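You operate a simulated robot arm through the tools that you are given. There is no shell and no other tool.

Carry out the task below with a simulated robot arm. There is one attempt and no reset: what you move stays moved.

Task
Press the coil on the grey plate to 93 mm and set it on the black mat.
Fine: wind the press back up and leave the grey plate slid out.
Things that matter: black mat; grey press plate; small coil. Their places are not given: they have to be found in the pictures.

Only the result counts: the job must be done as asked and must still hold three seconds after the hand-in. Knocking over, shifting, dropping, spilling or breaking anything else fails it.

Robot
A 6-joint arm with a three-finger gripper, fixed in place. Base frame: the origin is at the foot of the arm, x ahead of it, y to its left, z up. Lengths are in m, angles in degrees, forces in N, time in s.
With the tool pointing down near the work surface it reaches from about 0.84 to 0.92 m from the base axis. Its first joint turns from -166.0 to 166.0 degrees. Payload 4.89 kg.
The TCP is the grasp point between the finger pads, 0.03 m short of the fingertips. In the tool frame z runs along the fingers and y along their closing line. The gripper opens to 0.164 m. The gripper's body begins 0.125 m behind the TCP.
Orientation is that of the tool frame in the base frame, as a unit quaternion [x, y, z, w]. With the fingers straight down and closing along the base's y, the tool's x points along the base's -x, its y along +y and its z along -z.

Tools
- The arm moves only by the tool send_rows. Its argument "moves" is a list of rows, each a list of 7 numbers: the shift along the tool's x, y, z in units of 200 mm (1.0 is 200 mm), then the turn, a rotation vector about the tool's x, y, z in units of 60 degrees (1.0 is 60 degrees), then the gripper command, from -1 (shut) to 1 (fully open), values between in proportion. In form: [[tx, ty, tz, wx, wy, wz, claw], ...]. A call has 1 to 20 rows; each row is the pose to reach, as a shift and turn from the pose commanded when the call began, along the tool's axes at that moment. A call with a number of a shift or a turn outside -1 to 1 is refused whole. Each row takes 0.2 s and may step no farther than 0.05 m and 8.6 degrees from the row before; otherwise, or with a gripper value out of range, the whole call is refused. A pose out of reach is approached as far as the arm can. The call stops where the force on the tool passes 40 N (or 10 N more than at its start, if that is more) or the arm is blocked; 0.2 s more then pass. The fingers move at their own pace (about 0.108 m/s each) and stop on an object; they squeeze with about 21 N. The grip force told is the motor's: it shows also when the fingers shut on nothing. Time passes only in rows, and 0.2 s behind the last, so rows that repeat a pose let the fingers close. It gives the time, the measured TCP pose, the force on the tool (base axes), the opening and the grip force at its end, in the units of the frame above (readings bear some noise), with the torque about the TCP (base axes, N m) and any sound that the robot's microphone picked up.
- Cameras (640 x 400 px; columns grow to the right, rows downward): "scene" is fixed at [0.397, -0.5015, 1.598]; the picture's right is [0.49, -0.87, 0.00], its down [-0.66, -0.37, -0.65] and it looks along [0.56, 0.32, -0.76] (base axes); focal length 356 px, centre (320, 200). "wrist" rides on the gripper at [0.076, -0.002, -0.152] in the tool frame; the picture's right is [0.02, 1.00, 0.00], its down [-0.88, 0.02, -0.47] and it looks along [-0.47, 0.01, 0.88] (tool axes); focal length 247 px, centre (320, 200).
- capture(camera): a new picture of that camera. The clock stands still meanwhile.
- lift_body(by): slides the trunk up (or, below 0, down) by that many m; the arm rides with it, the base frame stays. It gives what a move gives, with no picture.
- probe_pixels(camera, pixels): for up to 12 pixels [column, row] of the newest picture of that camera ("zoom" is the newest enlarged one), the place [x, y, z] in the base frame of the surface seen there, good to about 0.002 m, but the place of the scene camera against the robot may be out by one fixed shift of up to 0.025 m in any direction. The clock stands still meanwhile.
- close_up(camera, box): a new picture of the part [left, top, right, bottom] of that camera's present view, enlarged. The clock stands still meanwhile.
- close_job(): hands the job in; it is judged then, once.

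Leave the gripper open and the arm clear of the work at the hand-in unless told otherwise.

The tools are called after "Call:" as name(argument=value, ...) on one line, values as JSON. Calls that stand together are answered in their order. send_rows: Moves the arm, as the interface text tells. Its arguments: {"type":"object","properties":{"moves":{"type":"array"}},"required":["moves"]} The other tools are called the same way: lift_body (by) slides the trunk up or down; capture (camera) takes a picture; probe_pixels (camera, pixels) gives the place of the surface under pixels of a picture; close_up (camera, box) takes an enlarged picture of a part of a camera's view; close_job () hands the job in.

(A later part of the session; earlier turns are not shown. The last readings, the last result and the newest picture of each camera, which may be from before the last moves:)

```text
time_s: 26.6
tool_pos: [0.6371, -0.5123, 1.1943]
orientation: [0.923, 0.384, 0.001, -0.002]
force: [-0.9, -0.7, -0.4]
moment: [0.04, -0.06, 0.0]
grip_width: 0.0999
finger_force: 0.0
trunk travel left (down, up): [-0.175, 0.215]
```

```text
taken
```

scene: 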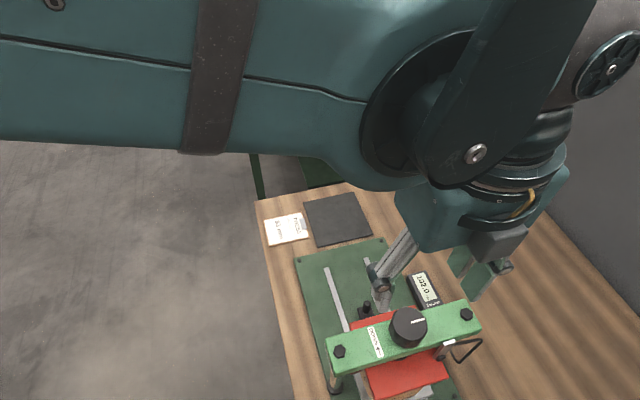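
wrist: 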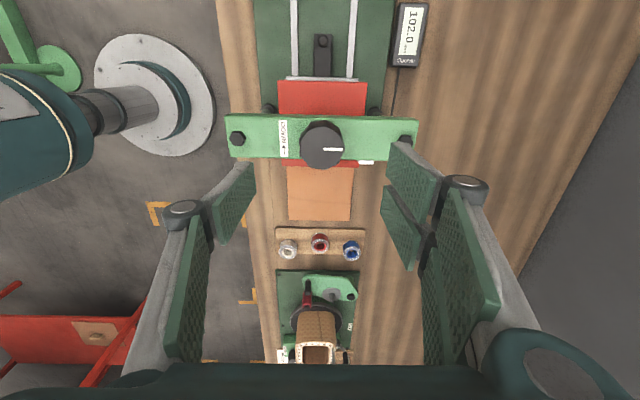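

I'm above the knob. I enlarge the knob in the wrist view (290–355, 110–180) to get its exact centre.

Call:
close_up(camera="wrist", box=[280, 110, 364, 180])

Call:
probe_pixels(camera="zoom", pixels=[[320, 290], [170, 290], [470, 290], [320, 200], [320, 400], [320, 120], [320, 80], [150, 100], [500, 250], [200, 220], [440, 220], [60, 300]])

```text
5.71 times, centred on (322, 145) of wrist
```

zoom: 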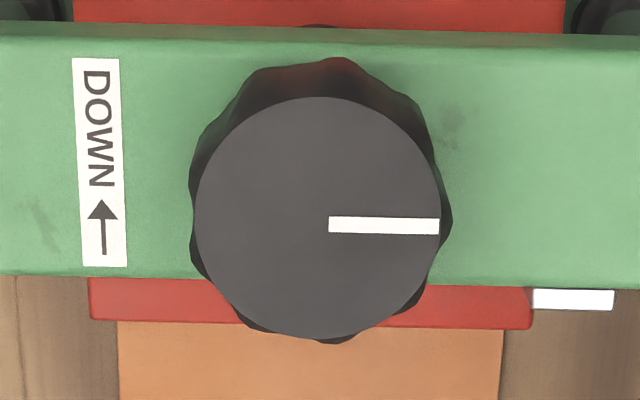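

```text
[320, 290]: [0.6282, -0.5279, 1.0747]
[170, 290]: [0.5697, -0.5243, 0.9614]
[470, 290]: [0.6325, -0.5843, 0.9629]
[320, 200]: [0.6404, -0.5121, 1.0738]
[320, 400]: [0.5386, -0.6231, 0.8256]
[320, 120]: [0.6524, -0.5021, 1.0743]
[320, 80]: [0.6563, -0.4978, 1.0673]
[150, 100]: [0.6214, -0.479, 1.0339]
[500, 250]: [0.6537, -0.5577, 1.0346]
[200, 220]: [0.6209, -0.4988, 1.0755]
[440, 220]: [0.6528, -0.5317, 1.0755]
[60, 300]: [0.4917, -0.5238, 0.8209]
```

Knob centre about (0.6375,-0.5145), about 47–50 mm wide, with flutes. I fine-adjust by -1.3 mm x, +1.8 mm y and go down 0.122 m so the tips are ~7 mm above the beam.

Call:
send_rows(moves=[[-0.0065, 0.009, 0.15, 0, 0, 0, 0.22], [-0.0065, 0.009, 0.3, 0, 0, 0, 0.22], [-0.0065, 0.009, 0.45, 0, 0, 0, 0.22], [-0.0065, 0.009, 0.55, 0, 0, 0, 0.22], [-0.0065, 0.009, 0.61, 0, 0, 0, 0.22], [-0.0065, 0.009, 0.61, 0, 0, 0, 0.22]])

Call:
capture(camera="wrist")

```text
time_s: 28.0
tool_pos: [0.6377, -0.5134, 1.0705]
orientation: [0.923, 0.384, 0.0, -0.002]
force: [0.1, -0.1, -0.1]
moment: [0.0, 0.02, -0.02]
grip_width: 0.0999
finger_force: 0.0
trunk travel left (down, up): [-0.175, 0.215]
```

```text
taken
```

wrist: 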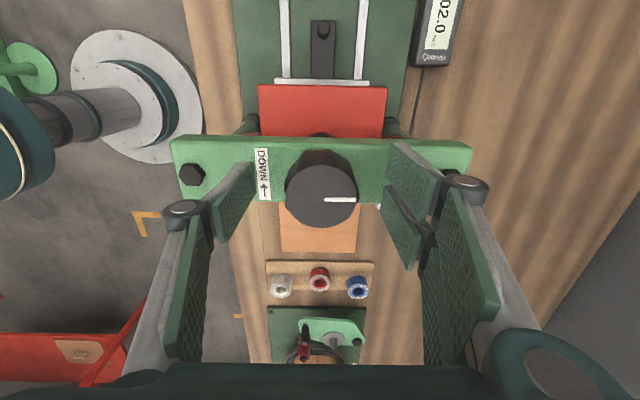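

The knob is centred between the pads (knob 321, pads 233 and 408). I close on it.

Call:
send_rows(moves=[[0, 0, 0, 0, 0, 0, -1], [0, 0, 0, 0, 0, 0, -1], [0, 0, 0, 0, 0, 0, -1], [0, 0, 0, 0, 0, 0, -1]])

```text
time_s: 29.0
tool_pos: [0.6387, -0.5148, 1.0721]
orientation: [0.923, 0.384, 0.0, -0.002]
force: [14.0, -13.5, 6.2]
moment: [-0.68, -0.58, 0.07]
grip_width: 0.0508
finger_force: 45.0
trunk travel left (down, up): [-0.175, 0.215]
```

Gripped (51 mm), with +20 N along v. I shift 0.7 mm to relax, then turn 30° clockwise (tool +z) and read the forces and the display.

Call:
send_rows(moves=[[0, 0.0035, -0.0005, 0, 0, 0, -1], [0, 0.0035, -0.0005, 0, 0, 0.1, -1], [0, 0.0035, -0.0005, 0, 0, 0.2, -1], [0, 0.0035, -0.0005, 0, 0, 0.3, -1], [0, 0.0035, -0.0005, 0, 0, 0.4, -1], [0, 0.0035, -0.0005, 0, 0, 0.5, -1], [0, 0.0035, -0.0005, 0, 0, 0.5, -1]])

Call:
capture(camera="scene")

Call:
close_up(camera="scene", box=[320, 240, 490, 400])

Call:
capture(camera="wrist")

```text
time_s: 30.6
tool_pos: [0.6386, -0.5149, 1.0711]
orientation: [0.991, 0.13, 0.0, -0.002]
force: [14.3, -27.8, 1.1]
moment: [-1.2, -0.73, 0.06]
grip_width: 0.0508
finger_force: 45.2
trunk travel left (down, up): [-0.175, 0.215]
```

```text
taken
```

scene: 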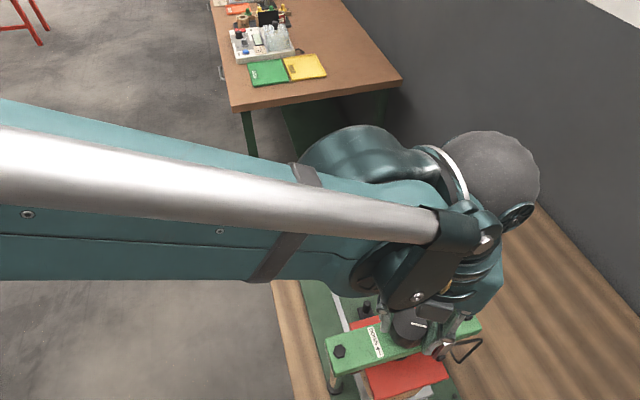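

```text
2.50 times, centred on (405, 320) of scene
```

zoom: 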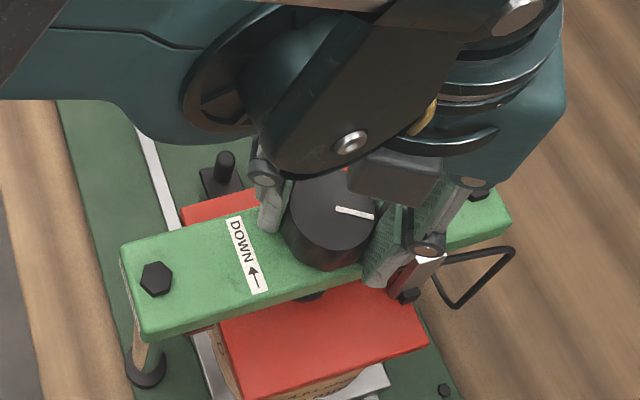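

```text
taken
```

wrist: 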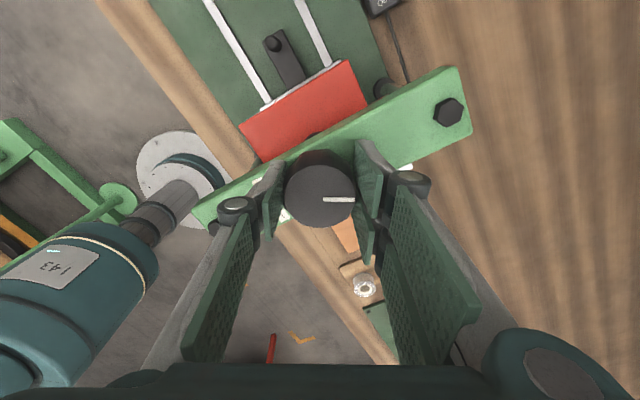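

The knob turns with the tool (its mark stays aligned in the wrist view). There's 31 N along tool y, so I shift 1.2 mm that way and turn on by 60°.

Call:
send_rows(moves=[[0, 0.006, 0, 0, 0, 0, -1], [0, 0.006, 0, 0, 0, 0.125, -1], [0, 0.006, 0, 0, 0, 0.25, -1], [0, 0.006, 0, 0, 0, 0.375, -1], [0, 0.006, 0, 0, 0, 0.5, -1], [0, 0.006, 0, 0, 0, 0.625, -1], [0, 0.006, 0, 0, 0, 0.75, -1], [0, 0.006, 0, 0, 0, 0.875, -1], [0, 0.006, 0, 0, 0, 1.0, -1], [0, 0.006, 0, 0, 0, 1.0, -1]])

Call:
capture(camera="scene")

Call:
capture(camera="wrist")

```text
time_s: 32.8
tool_pos: [0.6387, -0.5169, 1.071]
orientation: [0.959, -0.284, 0.001, -0.004]
force: [16.7, -17.6, 11.0]
moment: [-0.11, -0.27, 0.02]
grip_width: 0.0508
finger_force: 44.3
out of reach, approached as far as the arm can: row 8, 9, 10
trunk travel left (down, up): [-0.175, 0.215]
```

```text
taken
```

scene: 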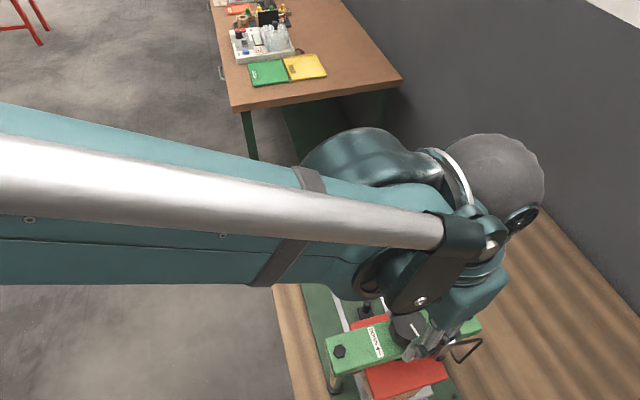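

```text
taken
```

wrist: 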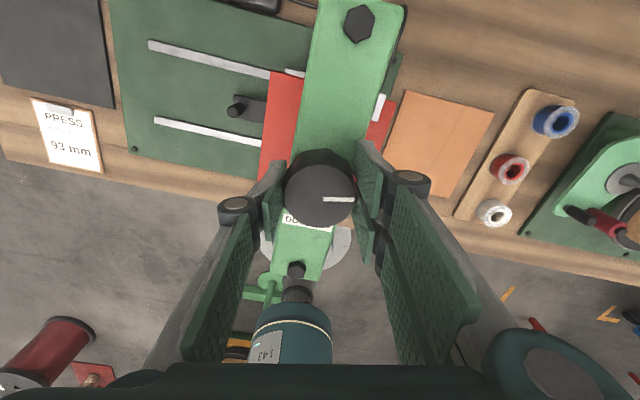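

The wrist joint hit its limit after about 78° of knob turn. I open to ~78 mm and turn the tool back 60°, keeping height.

Call:
send_rows(moves=[[0, 0, 0, 0, 0, 0, -0.05], [0, 0, 0, 0, 0, 0, -0.05], [0, 0, 0, 0, 0, -0.125, -0.05], [0, 0, 0, 0, 0, -0.25, -0.05], [0, 0, 0, 0, 0, -0.375, -0.05], [0, 0, 0, 0, 0, -0.5, -0.05], [0, 0, 0, 0, 0, -0.625, -0.05], [0, 0, 0, 0, 0, -0.75, -0.05], [0, 0, 0, 0, 0, -0.875, -0.05], [0, 0, 0, 0, 0, -1.0, -0.05], [0, 0, 0, 0, 0, -1.0, -0.05]])

Call:
capture(camera="wrist")

```text
time_s: 35.2
tool_pos: [0.6401, -0.5155, 1.0704]
orientation: [0.972, 0.235, 0.003, -0.003]
force: [-0.2, -0.2, 0.2]
moment: [0.01, 0.0, -0.02]
grip_width: 0.078
finger_force: 0.2
trunk travel left (down, up): [-0.175, 0.215]
```

```text
taken
```

wrist: 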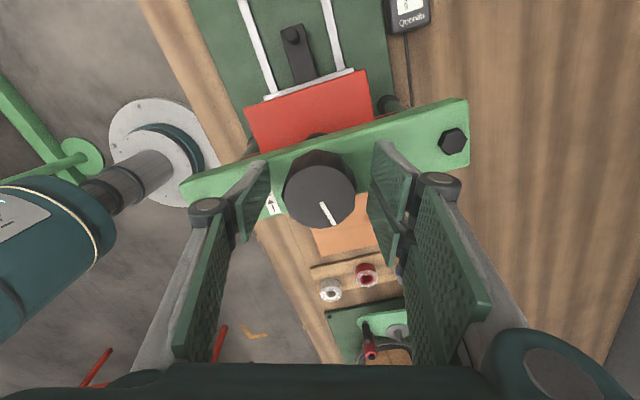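

The knob stayed put (its mark turned relative to the tool). I turn back 35° more, to where the wrist camera should see the display.

Call:
send_rows(moves=[[0, 0, 0, 0, 0, -0.12, -0.05], [0, 0, 0, 0, 0, -0.24, -0.05], [0, 0, 0, 0, 0, -0.36, -0.05], [0, 0, 0, 0, 0, -0.48, -0.05], [0, 0, 0, 0, 0, -0.58, -0.05], [0, 0, 0, 0, 0, -0.58, -0.05]])

Call:
capture(camera="wrist")

```text
time_s: 36.6
tool_pos: [0.6388, -0.5147, 1.0716]
orientation: [0.858, 0.513, 0.002, -0.003]
force: [1.1, -0.4, 0.3]
moment: [0.02, 0.0, 0.01]
grip_width: 0.0782
finger_force: 0.0
trunk travel left (down, up): [-0.175, 0.215]
```

```text
taken
```

wrist: 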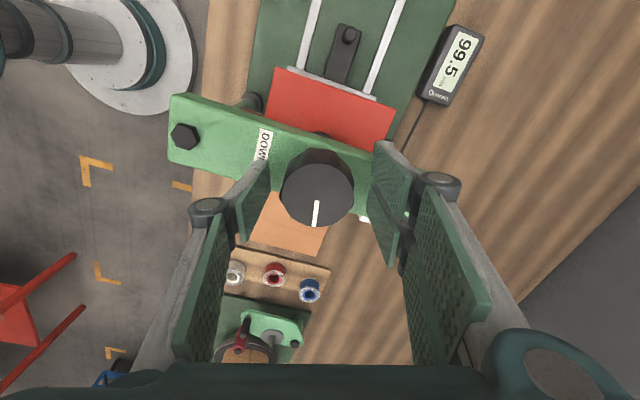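

The display reads 99.5 after ~78° of turning (about 0.032 mm per degree), so 93.0 needs roughly 200° more. I turn the open gripper back by 60° for a long stroke that ends where I can read the display.

Call:
close_up(camera="wrist", box=[400, 15, 500, 110])

Call:
send_rows(moves=[[0, 0, 0, 0, 0, -0.125, -0.05], [0, 0, 0, 0, 0, -0.25, -0.05], [0, 0, 0, 0, 0, -0.375, -0.05], [0, 0, 0, 0, 0, -0.5, -0.05], [0, 0, 0, 0, 0, -0.625, -0.05], [0, 0, 0, 0, 0, -0.75, -0.05], [0, 0, 0, 0, 0, -0.875, -0.05], [0, 0, 0, 0, 0, -1.0, -0.05], [0, 0, 0, 0, 0, -1.0, -0.05]])

```text
4.21 times, centred on (450, 62) of wrist
```

zoom: 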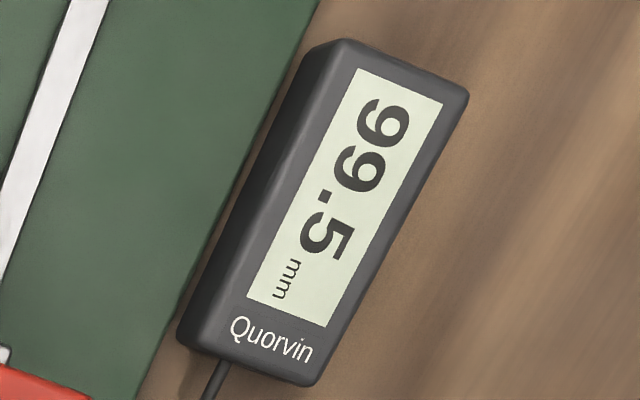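

```text
time_s: 38.6
tool_pos: [0.6396, -0.517, 1.0712]
orientation: [0.485, 0.874, 0.002, 0.0]
force: [-0.3, 0.0, 0.1]
moment: [0.01, 0.01, -0.02]
grip_width: 0.078
finger_force: 0.1
trunk travel left (down, up): [-0.175, 0.215]
```

Confirmed 99.5 mm. The tool is at yaw ~122°; I turn back 60° more.

Call:
send_rows(moves=[[0, 0, 0, 0, 0, -0.125, -0.05], [0, 0, 0, 0, 0, -0.25, -0.05], [0, 0, 0, 0, 0, -0.375, -0.05], [0, 0, 0, 0, 0, -0.5, -0.05], [0, 0, 0, 0, 0, -0.625, -0.05], [0, 0, 0, 0, 0, -0.75, -0.05], [0, 0, 0, 0, 0, -0.875, -0.05], [0, 0, 0, 0, 0, -1.0, -0.05], [0, 0, 0, 0, 0, -1.0, -0.05]])

Call:
capture(camera="wrist")

Call:
capture(camera="scene")

```text
time_s: 40.6
tool_pos: [0.6397, -0.5159, 1.0723]
orientation: [-0.017, 1.0, 0.003, 0.001]
force: [-0.4, 0.4, 0.0]
moment: [0.0, 0.0, -0.04]
grip_width: 0.0781
finger_force: 0.0
trunk travel left (down, up): [-0.175, 0.215]
```

```text
taken
```

wrist: 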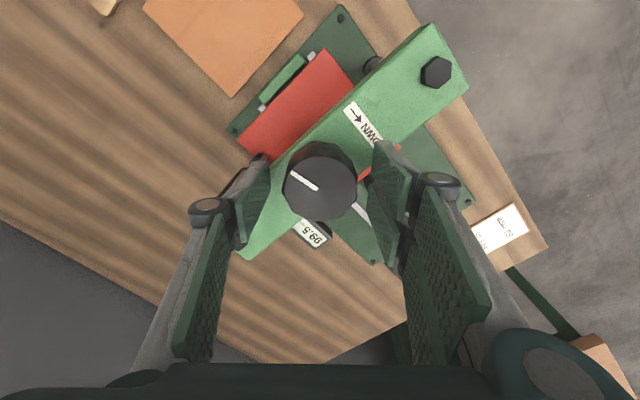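

```text
taken
```

scene: 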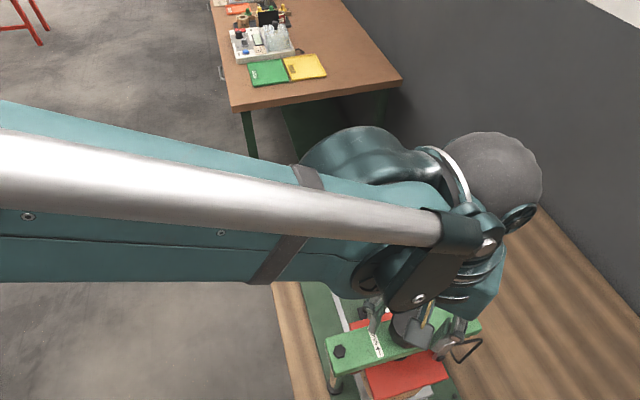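

At this yaw (182°) the display is readable too, at (312,232): 99.5. I close on the knob here.

Call:
send_rows(moves=[[0, 0, 0, 0, 0, 0, -1], [0, 0, 0, 0, 0, 0, -1], [0, 0, 0, 0, 0, 0, -1]])

```text
time_s: 41.4
tool_pos: [0.6391, -0.5164, 1.0711]
orientation: [-0.015, 1.0, 0.004, 0.001]
force: [0.3, -0.3, -0.4]
moment: [-0.03, -0.02, 0.02]
grip_width: 0.0514
finger_force: 45.4
trunk travel left (down, up): [-0.175, 0.215]
```

No side forces. I turn 60° clockwise.

Call:
send_rows(moves=[[0, 0, 0, 0, 0, 0.125, -1], [0, 0, 0, 0, 0, 0.25, -1], [0, 0, 0, 0, 0, 0.375, -1], [0, 0, 0, 0, 0, 0.5, -1], [0, 0, 0, 0, 0, 0.625, -1], [0, 0, 0, 0, 0, 0.75, -1], [0, 0, 0, 0, 0, 0.875, -1], [0, 0, 0, 0, 0, 1.0, -1], [0, 0, 0, 0, 0, 1.0, -1]])

Call:
capture(camera="wrist")

```text
time_s: 42.9
tool_pos: [0.6383, -0.5188, 1.0711]
orientation: [0.382, 0.924, 0.001, 0.0]
force: [-2.6, -10.2, 3.1]
moment: [-0.78, 0.26, 0.02]
grip_width: 0.0519
finger_force: 45.4
trunk travel left (down, up): [-0.175, 0.215]
stopped in row 7: the force on the tool passed its limit at 42 N (the readings are from after the stop); the commanded pose is now the measured one
```

```text
taken
```

wrist: 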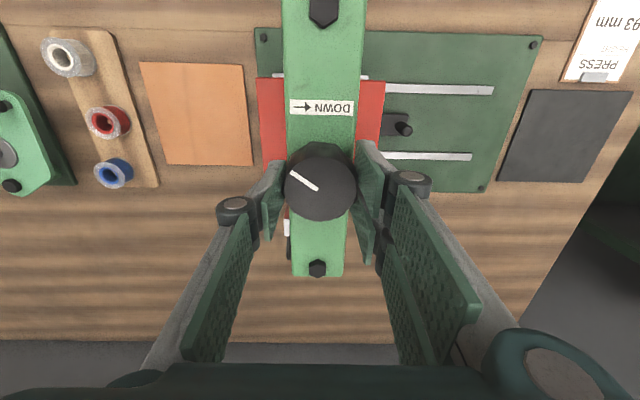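

It turned 46° (yaw 135°) and stopped at a 42 N side force; the tool's centre is about 3.5 mm off the knob's axis along tool x, so it drifts as it turns. I check the knob's centre in the wrist view before regripping.

Call:
close_up(camera="wrist", box=[270, 130, 370, 230])

Call:
probe_pixels(camera="zoom", pixels=[[320, 230], [320, 110], [320, 340], [225, 230], [420, 230], [380, 210], [260, 260], [320, 200], [280, 300], [360, 300], [270, 180], [370, 170]])

```text
4.00 times, centred on (320, 180) of wrist
```

zoom: 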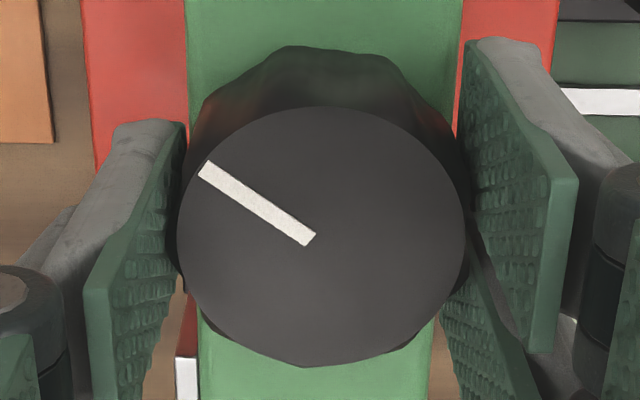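

```text
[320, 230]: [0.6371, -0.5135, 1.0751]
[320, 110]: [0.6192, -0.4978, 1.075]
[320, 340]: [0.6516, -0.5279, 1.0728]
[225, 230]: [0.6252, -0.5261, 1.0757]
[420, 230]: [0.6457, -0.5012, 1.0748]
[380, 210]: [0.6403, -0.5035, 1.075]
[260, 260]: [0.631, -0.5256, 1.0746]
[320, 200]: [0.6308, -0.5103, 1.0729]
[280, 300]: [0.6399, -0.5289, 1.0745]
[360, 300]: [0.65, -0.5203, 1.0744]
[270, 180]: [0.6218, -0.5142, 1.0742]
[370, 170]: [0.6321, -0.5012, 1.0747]
```

The knob's centre lies about 4–5 mm toward tool +x of the TCP. I open, shift 4.3 mm in tool x, and turn back 47° to a yaw where the display is readable.

Call:
send_rows(moves=[[0, 0, 0, 0, 0, 0, -0.05], [0, 0, 0, 0, 0, 0, -0.05], [0.0215, 0, 0, 0, 0, 0, -0.05], [0.0215, 0, 0, 0, 0, -0.125, -0.05], [0.0215, 0, 0, 0, 0, -0.25, -0.05], [0.0215, 0, 0, 0, 0, -0.375, -0.05], [0.0215, 0, 0, 0, 0, -0.5, -0.05], [0.0215, 0, 0, 0, 0, -0.625, -0.05], [0.0215, 0, 0, 0, 0, -0.75, -0.05], [0.0215, 0, 0, 0, 0, -0.79, -0.05], [0.0215, 0, 0, 0, 0, -0.79, -0.05]])

Call:
capture(camera="wrist")

Call:
close_up(camera="wrist", box=[260, 140, 380, 260])

```text
time_s: 45.3
tool_pos: [0.6348, -0.5141, 1.0709]
orientation: [-0.022, 1.0, 0.003, 0.001]
force: [0.1, -0.1, 0.0]
moment: [0.0, 0.01, 0.01]
grip_width: 0.0781
finger_force: 0.1
trunk travel left (down, up): [-0.175, 0.215]
```

```text
taken
```

wrist: 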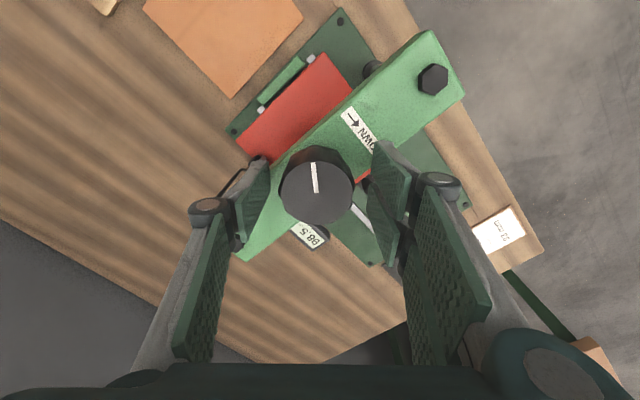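

```text
3.33 times, centred on (320, 200) of wrist
```

zoom: 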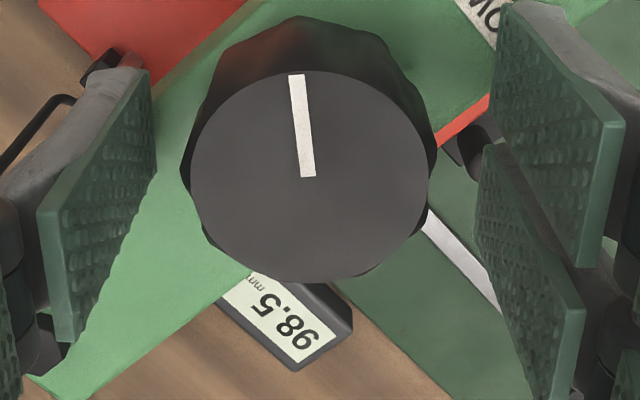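

The display now reads something like 98.5. I enlarge it.

Call:
close_up(camera="wrist", box=[290, 215, 335, 255])

```text
10.00 times, centred on (312, 235) of wrist
```

zoom: 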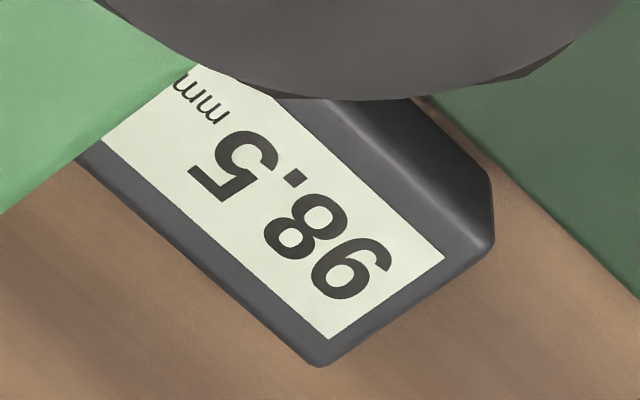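

The display shows 98.5 (it seems to step in 0.5 mm); marks show 127° turned so far, so about 10 mm per turn. In this view the knob lies ~2 mm toward tool -y. I shift 2.2 mm in -y and close.

Call:
send_rows(moves=[[0, -0.011, 0, 0, 0, 0, -0.05], [0, -0.011, 0, 0, 0, 0, -1], [0, -0.011, 0, 0, 0, 0, -1], [0, -0.011, 0, 0, 0, 0, -1], [0, -0.011, 0, 0, 0, 0, -1]])

```text
time_s: 46.5
tool_pos: [0.6354, -0.5172, 1.0711]
orientation: [-0.021, 1.0, 0.003, 0.002]
force: [2.2, -4.3, 2.1]
moment: [-0.11, 0.01, -0.02]
grip_width: 0.0511
finger_force: 45.3
trunk travel left (down, up): [-0.175, 0.215]
```

Small forces. I turn 24° clockwise to see how the side forces develop.

Call:
send_rows(moves=[[0, 0, 0, 0, 0, 0.1, -1], [0, 0, 0, 0, 0, 0.2, -1], [0, 0, 0, 0, 0, 0.3, -1], [0, 0, 0, 0, 0, 0.4, -1], [0, 0, 0, 0, 0, 0.4, -1]])

Call:
capture(camera="wrist")

```text
time_s: 47.7
tool_pos: [0.6362, -0.5157, 1.0709]
orientation: [0.187, 0.982, 0.003, 0.001]
force: [6.7, -5.3, 14.5]
moment: [0.04, -0.32, -0.03]
grip_width: 0.0507
finger_force: 44.8
trunk travel left (down, up): [-0.175, 0.215]
```

```text
taken
```

wrist: 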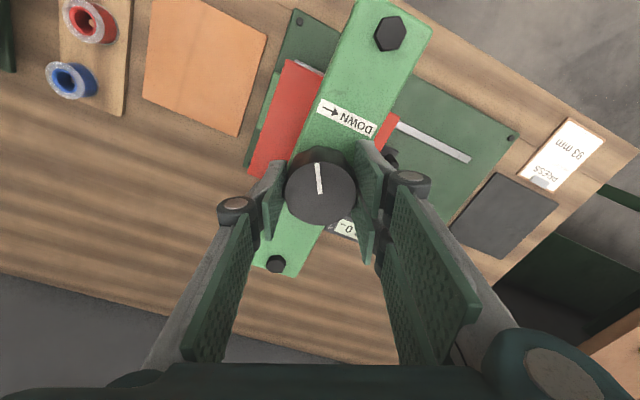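

Forces stay low; the axis is well centred. I raise 0.4 mm and turn another 60°.

Call:
send_rows(moves=[[0, 0, -0.002, 0, 0, 0.1, -1], [0, 0, -0.002, 0, 0, 0.2, -1], [0, 0, -0.002, 0, 0, 0.3, -1], [0, 0, -0.002, 0, 0, 0.4, -1], [0, 0, -0.002, 0, 0, 0.5, -1], [0, 0, -0.002, 0, 0, 0.6, -1], [0, 0, -0.002, 0, 0, 0.7, -1], [0, 0, -0.002, 0, 0, 0.8, -1], [0, 0, -0.002, 0, 0, 0.9, -1], [0, 0, -0.002, 0, 0, 1.0, -1], [0, 0, -0.002, 0, 0, 1.0, -1]])

Call:
capture(camera="wrist")

```text
time_s: 49.6
tool_pos: [0.6363, -0.5158, 1.0716]
orientation: [0.585, 0.811, 0.002, -0.001]
force: [-0.4, 2.1, -9.4]
moment: [-0.45, -0.18, 0.02]
grip_width: 0.0507
finger_force: 44.9
trunk travel left (down, up): [-0.175, 0.215]
stopped in row 9: the force on the tool passed its limit at 40 N (the readings are from after the stop); the commanded pose is now the measured one
```

```text
taken
```

wrist: 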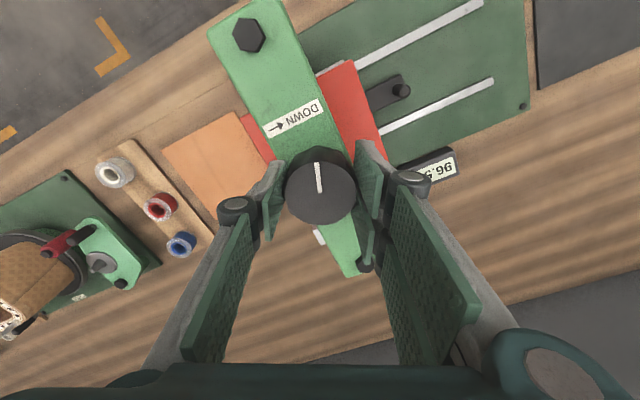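

It stopped after 50° on a 40 N peak (yaw 108°). The display at (438,165) shows 96.something; I enlarge it.

Call:
close_up(camera="wrist", box=[380, 130, 480, 200])

```text
5.71 times, centred on (430, 165) of wrist
```

zoom: 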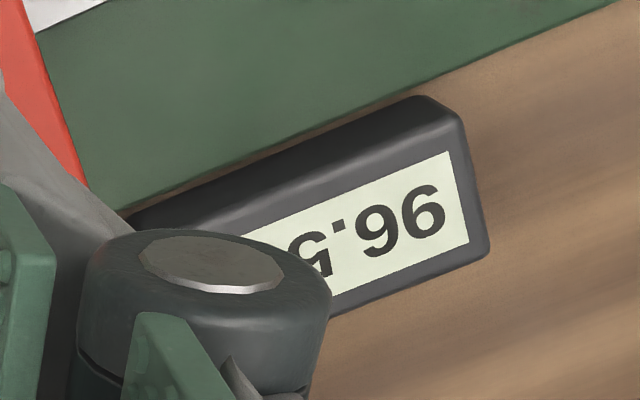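

It reads 96.5 at ~201° total, fitting 10 mm per turn. I turn 46° more, to a yaw of ~62° where the display is clear.

Call:
send_rows(moves=[[0, 0, 0, 0, 0, 0.1, -1], [0, 0, 0, 0, 0, 0.2, -1], [0, 0, 0, 0, 0, 0.3, -1], [0, 0, 0, 0, 0, 0.4, -1], [0, 0, 0, 0, 0, 0.4, -1]])

```text
time_s: 50.9
tool_pos: [0.6366, -0.5155, 1.0721]
orientation: [0.741, 0.671, 0.002, -0.001]
force: [2.3, 10.5, -4.7]
moment: [0.71, 0.02, -0.02]
grip_width: 0.0506
finger_force: 44.8
trunk travel left (down, up): [-0.175, 0.215]
```

Forces are small (yaw 84°). I turn 22° more.

Call:
send_rows(moves=[[0, 0, 0, 0, 0, 0.1, -1], [0, 0, 0, 0, 0, 0.2, -1], [0, 0, 0, 0, 0, 0.3, -1], [0, 0, 0, 0, 0, 0.37, -1], [0, 0, 0, 0, 0, 0.37, -1]])

Call:
capture(camera="wrist")

Call:
close_up(camera="wrist", box=[400, 10, 500, 110])

```text
time_s: 52.0
tool_pos: [0.637, -0.5158, 1.071]
orientation: [0.857, 0.516, 0.002, -0.002]
force: [14.0, 9.5, -9.1]
moment: [0.38, -0.61, 0.02]
grip_width: 0.0506
finger_force: 45.1
trunk travel left (down, up): [-0.175, 0.215]
```

```text
taken
```

wrist: 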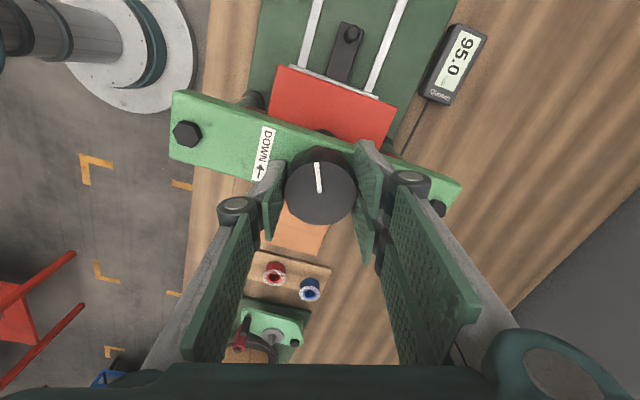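

```text
4.00 times, centred on (450, 60) of wrist
```

zoom: 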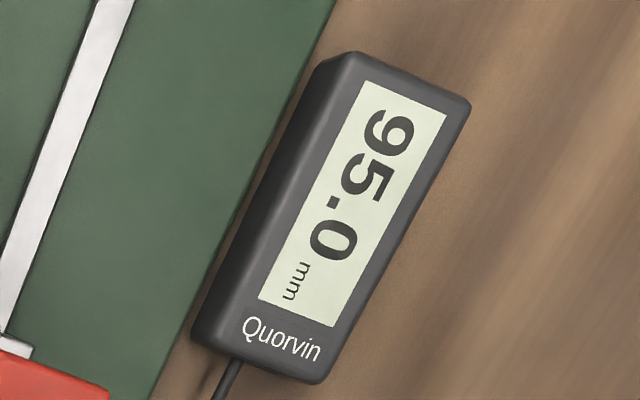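

It reads 95.0 at 247° total, as predicted. I turn 30° more (toward 94.3), relaxing 0.6 mm in tool x.

Call:
send_rows(moves=[[0.003, 0, 0.001, 0, 0, 0.1, -1], [0.003, 0, 0.001, 0, 0, 0.2, -1], [0.003, 0, 0.001, 0, 0, 0.3, -1], [0.003, 0, 0.001, 0, 0, 0.4, -1], [0.003, 0, 0.001, 0, 0, 0.5, -1], [0.003, 0, 0.001, 0, 0, 0.5, -1]])

```text
time_s: 53.5
tool_pos: [0.6364, -0.5157, 1.0714]
orientation: [0.961, 0.276, 0.001, -0.002]
force: [28.2, -7.2, 15.3]
moment: [-0.23, -0.94, 0.06]
grip_width: 0.0509
finger_force: 45.4
trunk travel left (down, up): [-0.175, 0.215]
```

Yaw 32°, total 277°; about 29 N side force. I relax 0.9 mm in tool x and y, 0.4 mm up, and turn 20° more (toward ~93.75).

Call:
send_rows(moves=[[0.0045, 0.0045, -0.002, 0, 0, 0, -1], [0.0045, 0.0045, -0.002, 0, 0, 0.1, -1], [0.0045, 0.0045, -0.002, 0, 0, 0.2, -1], [0.0045, 0.0045, -0.002, 0, 0, 0.333, -1], [0.0045, 0.0045, -0.002, 0, 0, 0.333, -1]])

```text
time_s: 54.6
tool_pos: [0.6368, -0.5157, 1.0721]
orientation: [0.994, 0.106, 0.001, -0.003]
force: [13.0, -7.7, 3.7]
moment: [-0.17, -0.67, 0.01]
grip_width: 0.0509
finger_force: 45.6
trunk travel left (down, up): [-0.175, 0.215]
```

Total ~297°, expected gap ~93.75. I open and turn back 60° to read the display and regrip.

Call:
send_rows(moves=[[0, 0, 0, 0, 0, 0, -0.05], [0, 0, 0, 0, 0, 0, -0.05], [0, 0, 0, 0, 0, -0.125, -0.05], [0, 0, 0, 0, 0, -0.25, -0.05], [0, 0, 0, 0, 0, -0.375, -0.05], [0, 0, 0, 0, 0, -0.5, -0.05], [0, 0, 0, 0, 0, -0.625, -0.05], [0, 0, 0, 0, 0, -0.75, -0.05], [0, 0, 0, 0, 0, -0.875, -0.05], [0, 0, 0, 0, 0, -1.0, -0.05], [0, 0, 0, 0, 0, -1.0, -0.05]])

Call:
capture(camera="wrist")

Call:
close_up(camera="wrist", box=[400, 20, 500, 120])

Call:
close_up(camera="wrist", box=[240, 130, 400, 230])

```text
time_s: 57.0
tool_pos: [0.6382, -0.5166, 1.0713]
orientation: [0.808, 0.589, 0.001, -0.002]
force: [0.4, -0.8, 1.1]
moment: [0.01, 0.01, 0.01]
grip_width: 0.0781
finger_force: 0.0
trunk travel left (down, up): [-0.175, 0.215]
```

```text
taken
```

wrist: 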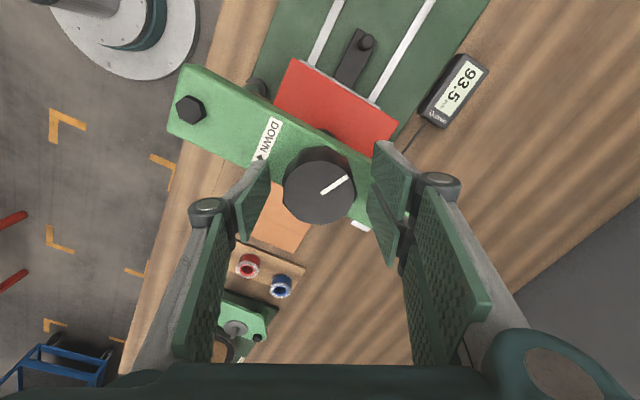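

```text
4.00 times, centred on (450, 70) of wrist
```

zoom: 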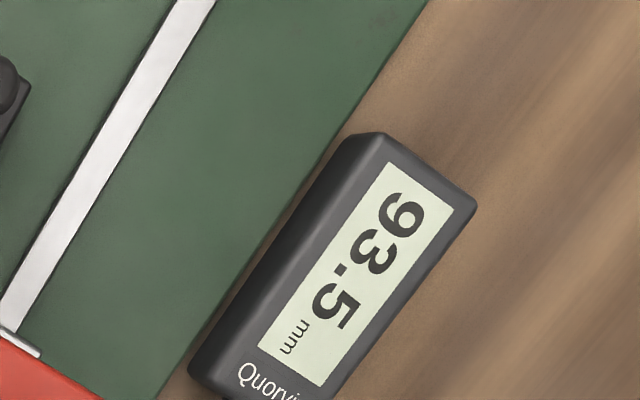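

```text
4.00 times, centred on (320, 180) of wrist
```

zoom: 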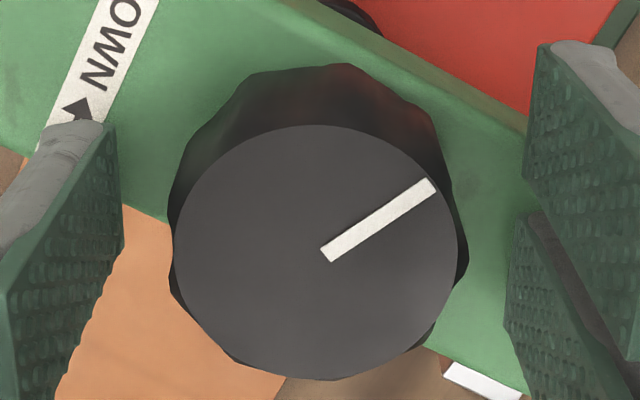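

It reads 93.5 (true about 93.7). About 27° more is needed for 93.0. I turn back 13° more, shift 1.2 mm in tool -y, and close on the knob.

Call:
send_rows(moves=[[0, -0.003, 0, 0, 0, -0.11, -0.05], [0, -0.006, 0, 0, 0, -0.217, -0.05], [0, -0.006, 0, 0, 0, -0.217, -0.05], [0, -0.006, 0, 0, 0, -0.217, -1], [0, -0.006, 0, 0, 0, -0.217, -1], [0, -0.006, 0, 0, 0, -0.217, -1], [0, -0.006, 0, 0, 0, -0.217, -1]])

Call:
capture(camera="wrist")

```text
time_s: 58.6
tool_pos: [0.6379, -0.5153, 1.073]
orientation: [0.736, 0.677, 0.002, -0.001]
force: [1.7, -0.5, 1.8]
moment: [0.02, -0.04, 0.05]
grip_width: 0.0503
finger_force: 44.7
trunk travel left (down, up): [-0.175, 0.215]
```

```text
taken
```

wrist: 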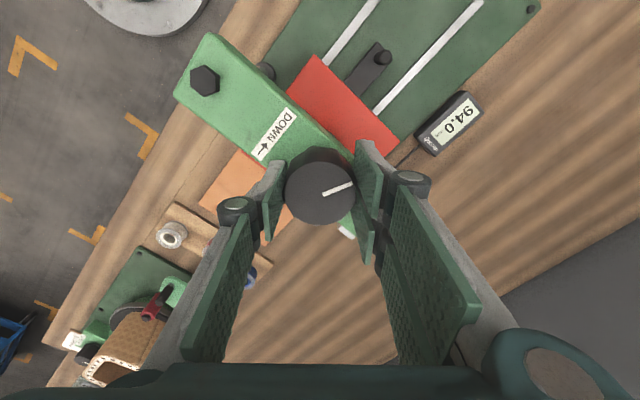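

Closing nudged the knob back slightly; the display now reads 94.0. I enlarge display and mark to get the angle.

Call:
close_up(camera="wrist", box=[240, 130, 400, 230])

Call:
close_up(camera="wrist", box=[400, 80, 490, 165])

```text
4.00 times, centred on (320, 180) of wrist
```

zoom: 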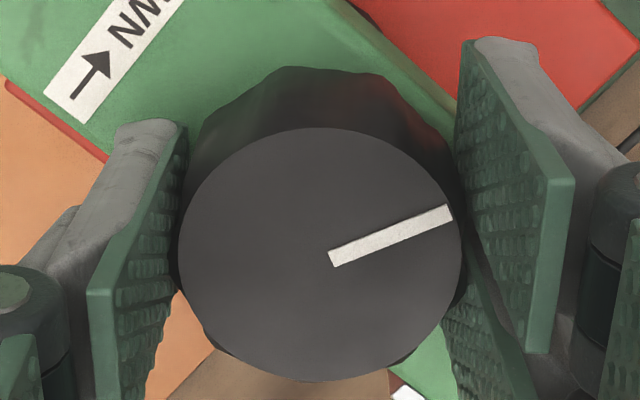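

```text
4.71 times, centred on (445, 122) of wrist
```

zoom: 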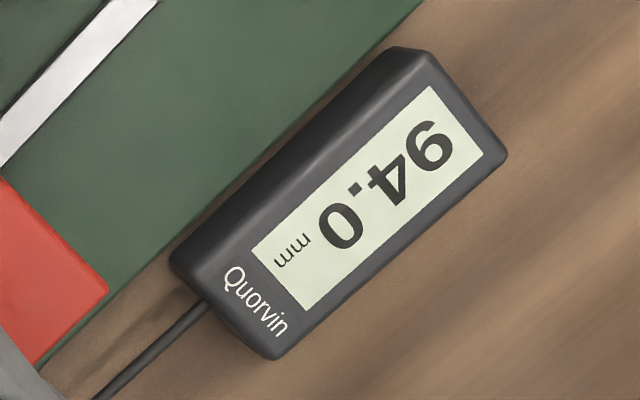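

Total now ~296°, consistent with 10 mm per turn (display rounds to 0.5). I turn 20° and read again.

Call:
send_rows(moves=[[0, 0, 0, 0, 0, 0.085, -1], [0, 0, 0, 0, 0, 0.17, -1], [0, 0, 0, 0, 0, 0.25, -1], [0, 0, 0, 0, 0, 0.333, -1], [0, 0, 0, 0, 0, 0.333, -1]])

Call:
close_up(camera="wrist", box=[390, 10, 500, 130])

Call:
close_up(camera="wrist", box=[240, 130, 400, 230])

```text
time_s: 59.9
tool_pos: [0.6378, -0.5154, 1.0724]
orientation: [0.843, 0.538, 0.002, -0.001]
force: [15.2, -4.8, 23.7]
moment: [0.35, -0.9, 0.07]
grip_width: 0.0504
finger_force: 45.3
trunk travel left (down, up): [-0.175, 0.215]
```

```text
3.33 times, centred on (445, 70) of wrist
```

zoom: 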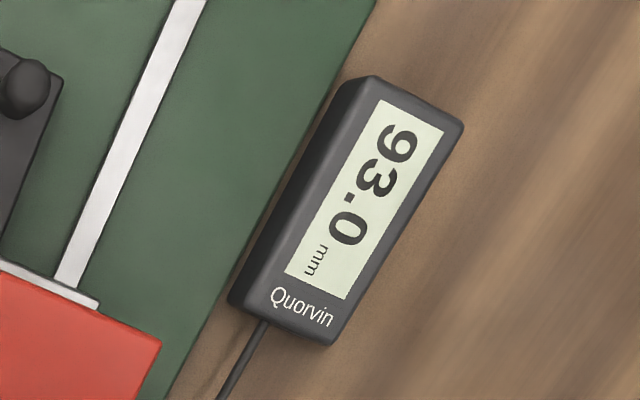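

```text
4.00 times, centred on (320, 180) of wrist
```

zoom: 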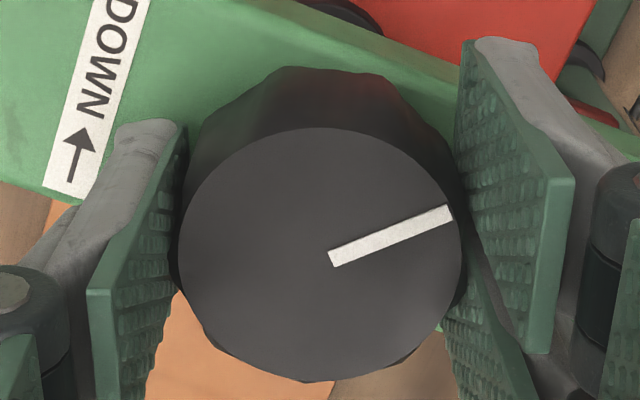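

The display shows 93.0 now (true ~93.2 by my angle count). I turn 8° more to hit the middle of 93.0, relaxing 0.6 mm in y and up.

Call:
send_rows(moves=[[0, 0.003, -0.003, 0, 0, 0.04, -1], [0, 0.003, -0.003, 0, 0, 0.09, -1], [0, 0.003, -0.003, 0, 0, 0.133, -1], [0, 0.003, -0.003, 0, 0, 0.133, -1], [0, 0.003, -0.003, 0, 0, 0.133, -1]])

Call:
close_up(camera="wrist", box=[390, 10, 500, 130])

Call:
close_up(camera="wrist", box=[240, 130, 400, 230])

```text
time_s: 61.0
tool_pos: [0.6373, -0.5159, 1.0726]
orientation: [0.878, 0.479, 0.002, -0.003]
force: [-1.3, 7.4, -5.5]
moment: [0.11, 0.12, 0.03]
grip_width: 0.0507
finger_force: 44.9
trunk travel left (down, up): [-0.175, 0.215]
```

```text
3.33 times, centred on (445, 70) of wrist
```

zoom: 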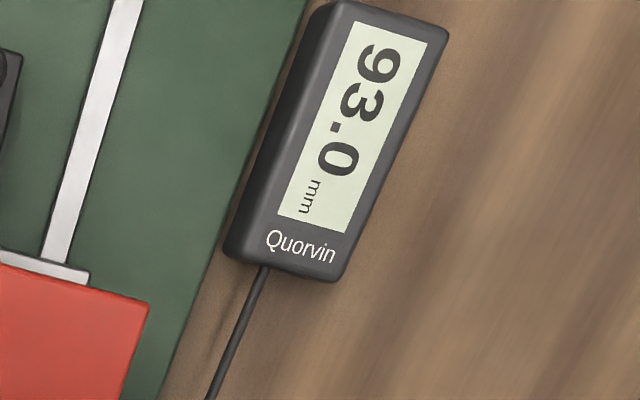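

```text
4.00 times, centred on (320, 180) of wrist
```

zoom: 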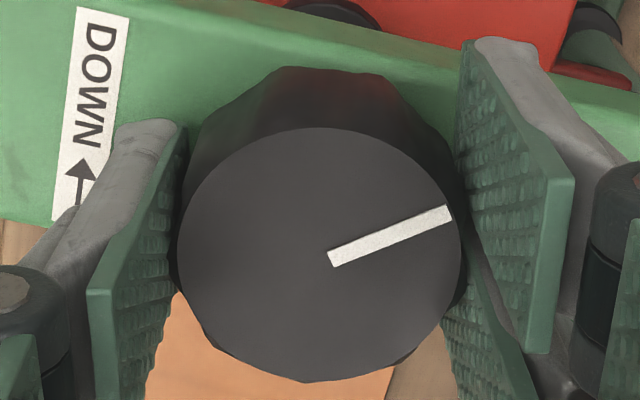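

The gap is 93.0 by display and by angle count (324°). I hold for about a second, then start winding up: 60° counter-clockwise.

Call:
send_rows(moves=[[0, 0, 0, 0, 0, 0, -1], [0, 0, 0, 0, 0, 0, -1], [0, 0, 0, 0, 0, 0, -1], [0, 0, 0, 0, 0, 0, -1], [0, 0, 0, 0, 0, 0, -1], [0, 0, 0, 0, 0, -0.125, -1], [0, 0, 0, 0, 0, -0.25, -1], [0, 0, 0, 0, 0, -0.375, -1], [0, 0, 0, 0, 0, -0.5, -1], [0, 0, 0, 0, 0, -0.5, -1]])

Call:
capture(camera="wrist")

```text
time_s: 63.0
tool_pos: [0.6365, -0.5141, 1.0722]
orientation: [0.744, 0.669, 0.003, -0.002]
force: [-0.4, 4.0, -2.5]
moment: [-0.17, 0.07, -0.03]
grip_width: 0.0508
finger_force: 45.0
trunk travel left (down, up): [-0.175, 0.215]
stopped in row 9: the force on the tool passed its limit at 41 N (the readings are from after the stop); the commanded pose is now the measured one
```

```text
taken
```

wrist: 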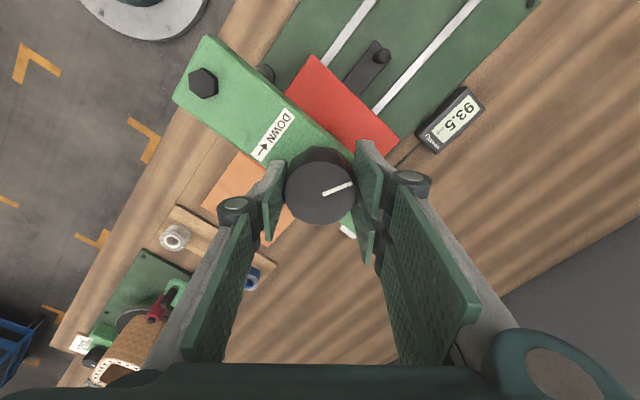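

It wound back 27° (display 93.5) and stopped on a force peak, which relaxed. I go on 30° at a time.

Call:
send_rows(moves=[[0, 0, 0, 0, 0, -0.1, -1], [0, 0, 0, 0, 0, -0.2, -1], [0, 0, 0, 0, 0, -0.3, -1], [0, 0, 0, 0, 0, -0.4, -1], [0, 0, 0, 0, 0, -0.5, -1], [0, 0, 0, 0, 0, -0.5, -1]])

```text
time_s: 64.4
tool_pos: [0.6354, -0.5147, 1.0722]
orientation: [0.544, 0.839, 0.003, -0.003]
force: [-15.8, 17.8, -11.8]
moment: [0.94, 0.8, 0.02]
grip_width: 0.0508
finger_force: 45.1
trunk travel left (down, up): [-0.175, 0.215]
```

24 N mainly along tool x: I shift 1 mm there, 0.3 mm down, and wind 30° more.

Call:
send_rows(moves=[[0.005, -0.0015, 0.0015, 0, 0, 0, -1], [0.005, -0.0015, 0.0015, 0, 0, -0.1, -1], [0.005, -0.0015, 0.0015, 0, 0, -0.2, -1], [0.005, -0.0015, 0.0015, 0, 0, -0.3, -1], [0.005, -0.0015, 0.0015, 0, 0, -0.4, -1], [0.005, -0.0015, 0.0015, 0, 0, -0.5, -1], [0.005, -0.0015, 0.0015, 0, 0, -0.5, -1]])

```text
time_s: 66.0
tool_pos: [0.6352, -0.5148, 1.0729]
orientation: [0.31, 0.951, 0.002, 0.0]
force: [-18.6, -2.4, -5.0]
moment: [-0.27, 1.12, -0.07]
grip_width: 0.0504
finger_force: 44.6
trunk travel left (down, up): [-0.175, 0.215]
```

Yaw 144°. I relax 0.6 mm in x and -y and wind 35° more.

Call:
send_rows(moves=[[0.003, -0.003, 0.001, 0, 0, 0, -1], [0.003, -0.003, 0.001, 0, 0, -0.1, -1], [0.003, -0.003, 0.001, 0, 0, -0.2, -1], [0.003, -0.003, 0.001, 0, 0, -0.3, -1], [0.003, -0.003, 0.001, 0, 0, -0.4, -1], [0.003, -0.003, 0.001, 0, 0, -0.5, -1], [0.003, -0.003, 0.001, 0, 0, -0.6, -1], [0.003, -0.003, 0.001, 0, 0, -0.6, -1]])

Call:
capture(camera="wrist")

```text
time_s: 67.5
tool_pos: [0.6351, -0.516, 1.0726]
orientation: [0.034, 0.999, 0.002, 0.0]
force: [-2.3, -6.9, 7.7]
moment: [-0.97, -0.01, 0.02]
grip_width: 0.0508
finger_force: 44.8
trunk travel left (down, up): [-0.175, 0.215]
stopped in row 7: the force on the tool passed its limit at 41 N (the readings are from after the stop); the commanded pose is now the measured one
```

```text
taken
```

wrist: 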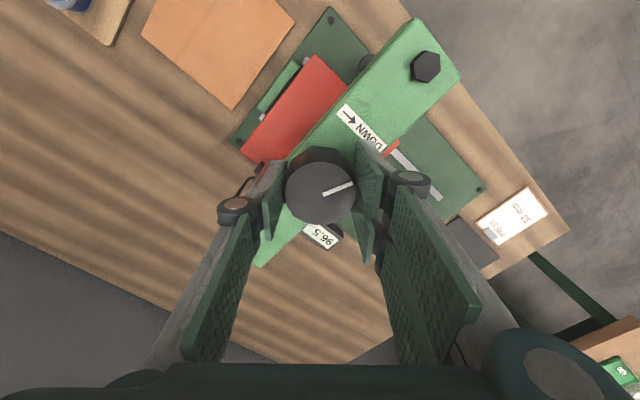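

The display reads 96.5 (yaw 176°). I keep winding 30° more with this grip.

Call:
send_rows(moves=[[0, -0.001, -0.001, 0, 0, 0, -1], [0, -0.001, -0.001, 0, 0, -0.1, -1], [0, -0.001, -0.001, 0, 0, -0.2, -1], [0, -0.001, -0.001, 0, 0, -0.3, -1], [0, -0.001, -0.001, 0, 0, -0.4, -1], [0, -0.001, -0.001, 0, 0, -0.5, -1], [0, -0.001, -0.001, 0, 0, -0.5, -1]])

```text
time_s: 69.1
tool_pos: [0.6347, -0.5164, 1.0725]
orientation: [-0.225, 0.974, 0.003, 0.001]
force: [-5.2, -15.5, -2.0]
moment: [-0.82, 0.56, 0.0]
grip_width: 0.0509
finger_force: 44.8
trunk travel left (down, up): [-0.175, 0.215]
```

Good (yaw 206°). I relax 0.5 mm and wind 30° more.

Call:
send_rows(moves=[[0.0025, -0.0025, 0, 0, 0, 0, -1], [0.0025, -0.0025, 0, 0, 0, -0.1, -1], [0.0025, -0.0025, 0, 0, 0, -0.2, -1], [0.0025, -0.0025, 0, 0, 0, -0.3, -1], [0.0025, -0.0025, 0, 0, 0, -0.4, -1], [0.0025, -0.0025, 0, 0, 0, -0.5, -1], [0.0025, -0.0025, 0, 0, 0, -0.5, -1]])

```text
time_s: 70.7
tool_pos: [0.6362, -0.5175, 1.0721]
orientation: [-0.471, 0.882, 0.002, 0.001]
force: [8.8, -23.1, 3.6]
moment: [-0.98, -0.15, 0.01]
grip_width: 0.0507
finger_force: 45.3
trunk travel left (down, up): [-0.175, 0.215]
```

Yaw 236°. I relax again (0.6 mm x, -0.9 mm y) and wind 30° more.

Call:
send_rows(moves=[[0.003, -0.0045, 0, 0, 0, 0, -1], [0.003, -0.0045, 0, 0, 0, -0.1, -1], [0.003, -0.0045, 0, 0, 0, -0.2, -1], [0.003, -0.0045, 0, 0, 0, -0.3, -1], [0.003, -0.0045, 0, 0, 0, -0.4, -1], [0.003, -0.0045, 0, 0, 0, -0.5, -1], [0.003, -0.0045, 0, 0, 0, -0.5, -1]])

Call:
capture(camera="wrist")

```text
time_s: 72.3
tool_pos: [0.636, -0.5169, 1.0726]
orientation: [-0.683, 0.731, 0.002, 0.002]
force: [17.3, -18.9, 16.1]
moment: [-0.02, -0.56, -0.05]
grip_width: 0.0509
finger_force: 45.7
trunk travel left (down, up): [-0.175, 0.215]
```

```text
taken
```

wrist: 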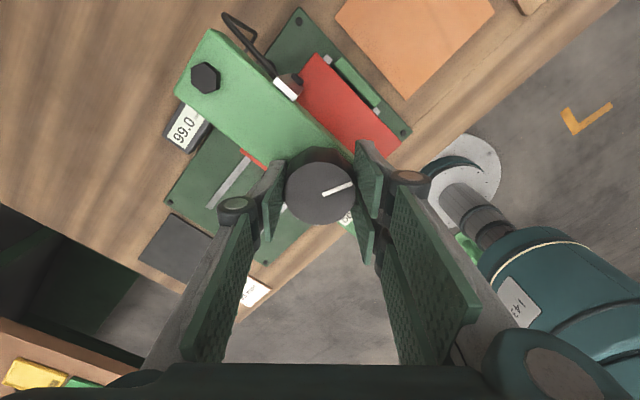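

The display at (188,128) reads 99.0. I continue 30° more with 0.7 mm relaxations.

Call:
send_rows(moves=[[0.0035, -0.0035, -0.002, 0, 0, 0, -1], [0.0035, -0.0035, -0.002, 0, 0, -0.1, -1], [0.0035, -0.0035, -0.002, 0, 0, -0.2, -1], [0.0035, -0.0035, -0.002, 0, 0, -0.3, -1], [0.0035, -0.0035, -0.002, 0, 0, -0.4, -1], [0.0035, -0.0035, -0.002, 0, 0, -0.5, -1], [0.0035, -0.0035, -0.002, 0, 0, -0.5, -1]])

```text
time_s: 73.9
tool_pos: [0.6373, -0.5168, 1.072]
orientation: [0.849, -0.528, -0.001, -0.003]
force: [6.9, 10.1, -2.1]
moment: [1.43, 0.1, 0.0]
grip_width: 0.0505
finger_force: 45.2
trunk travel left (down, up): [-0.175, 0.215]
```

Yaw 296°, forces small. I try another 30°.

Call:
send_rows(moves=[[0, 0, 0, 0, 0, -0.1, -1], [0, 0, 0, 0, 0, -0.2, -1], [0, 0, 0, 0, 0, -0.3, -1], [0, 0, 0, 0, 0, -0.4, -1], [0, 0, 0, 0, 0, -0.5, -1], [0, 0, 0, 0, 0, -0.5, -1]])

```text
time_s: 74.8
tool_pos: [0.6371, -0.5165, 1.0724]
orientation: [0.914, -0.406, -0.003, 0.003]
force: [-5.4, -8.5, -4.7]
moment: [-0.74, -0.09, 0.03]
grip_width: 0.0511
finger_force: 45.2
out of reach, approached as far as the arm can: row 3, 4
trunk travel left (down, up): [-0.175, 0.215]
stopped in row 4: the force on the tool passed its limit at 52 N (the readings are from after the stop); the commanded pose is now the measured one
```

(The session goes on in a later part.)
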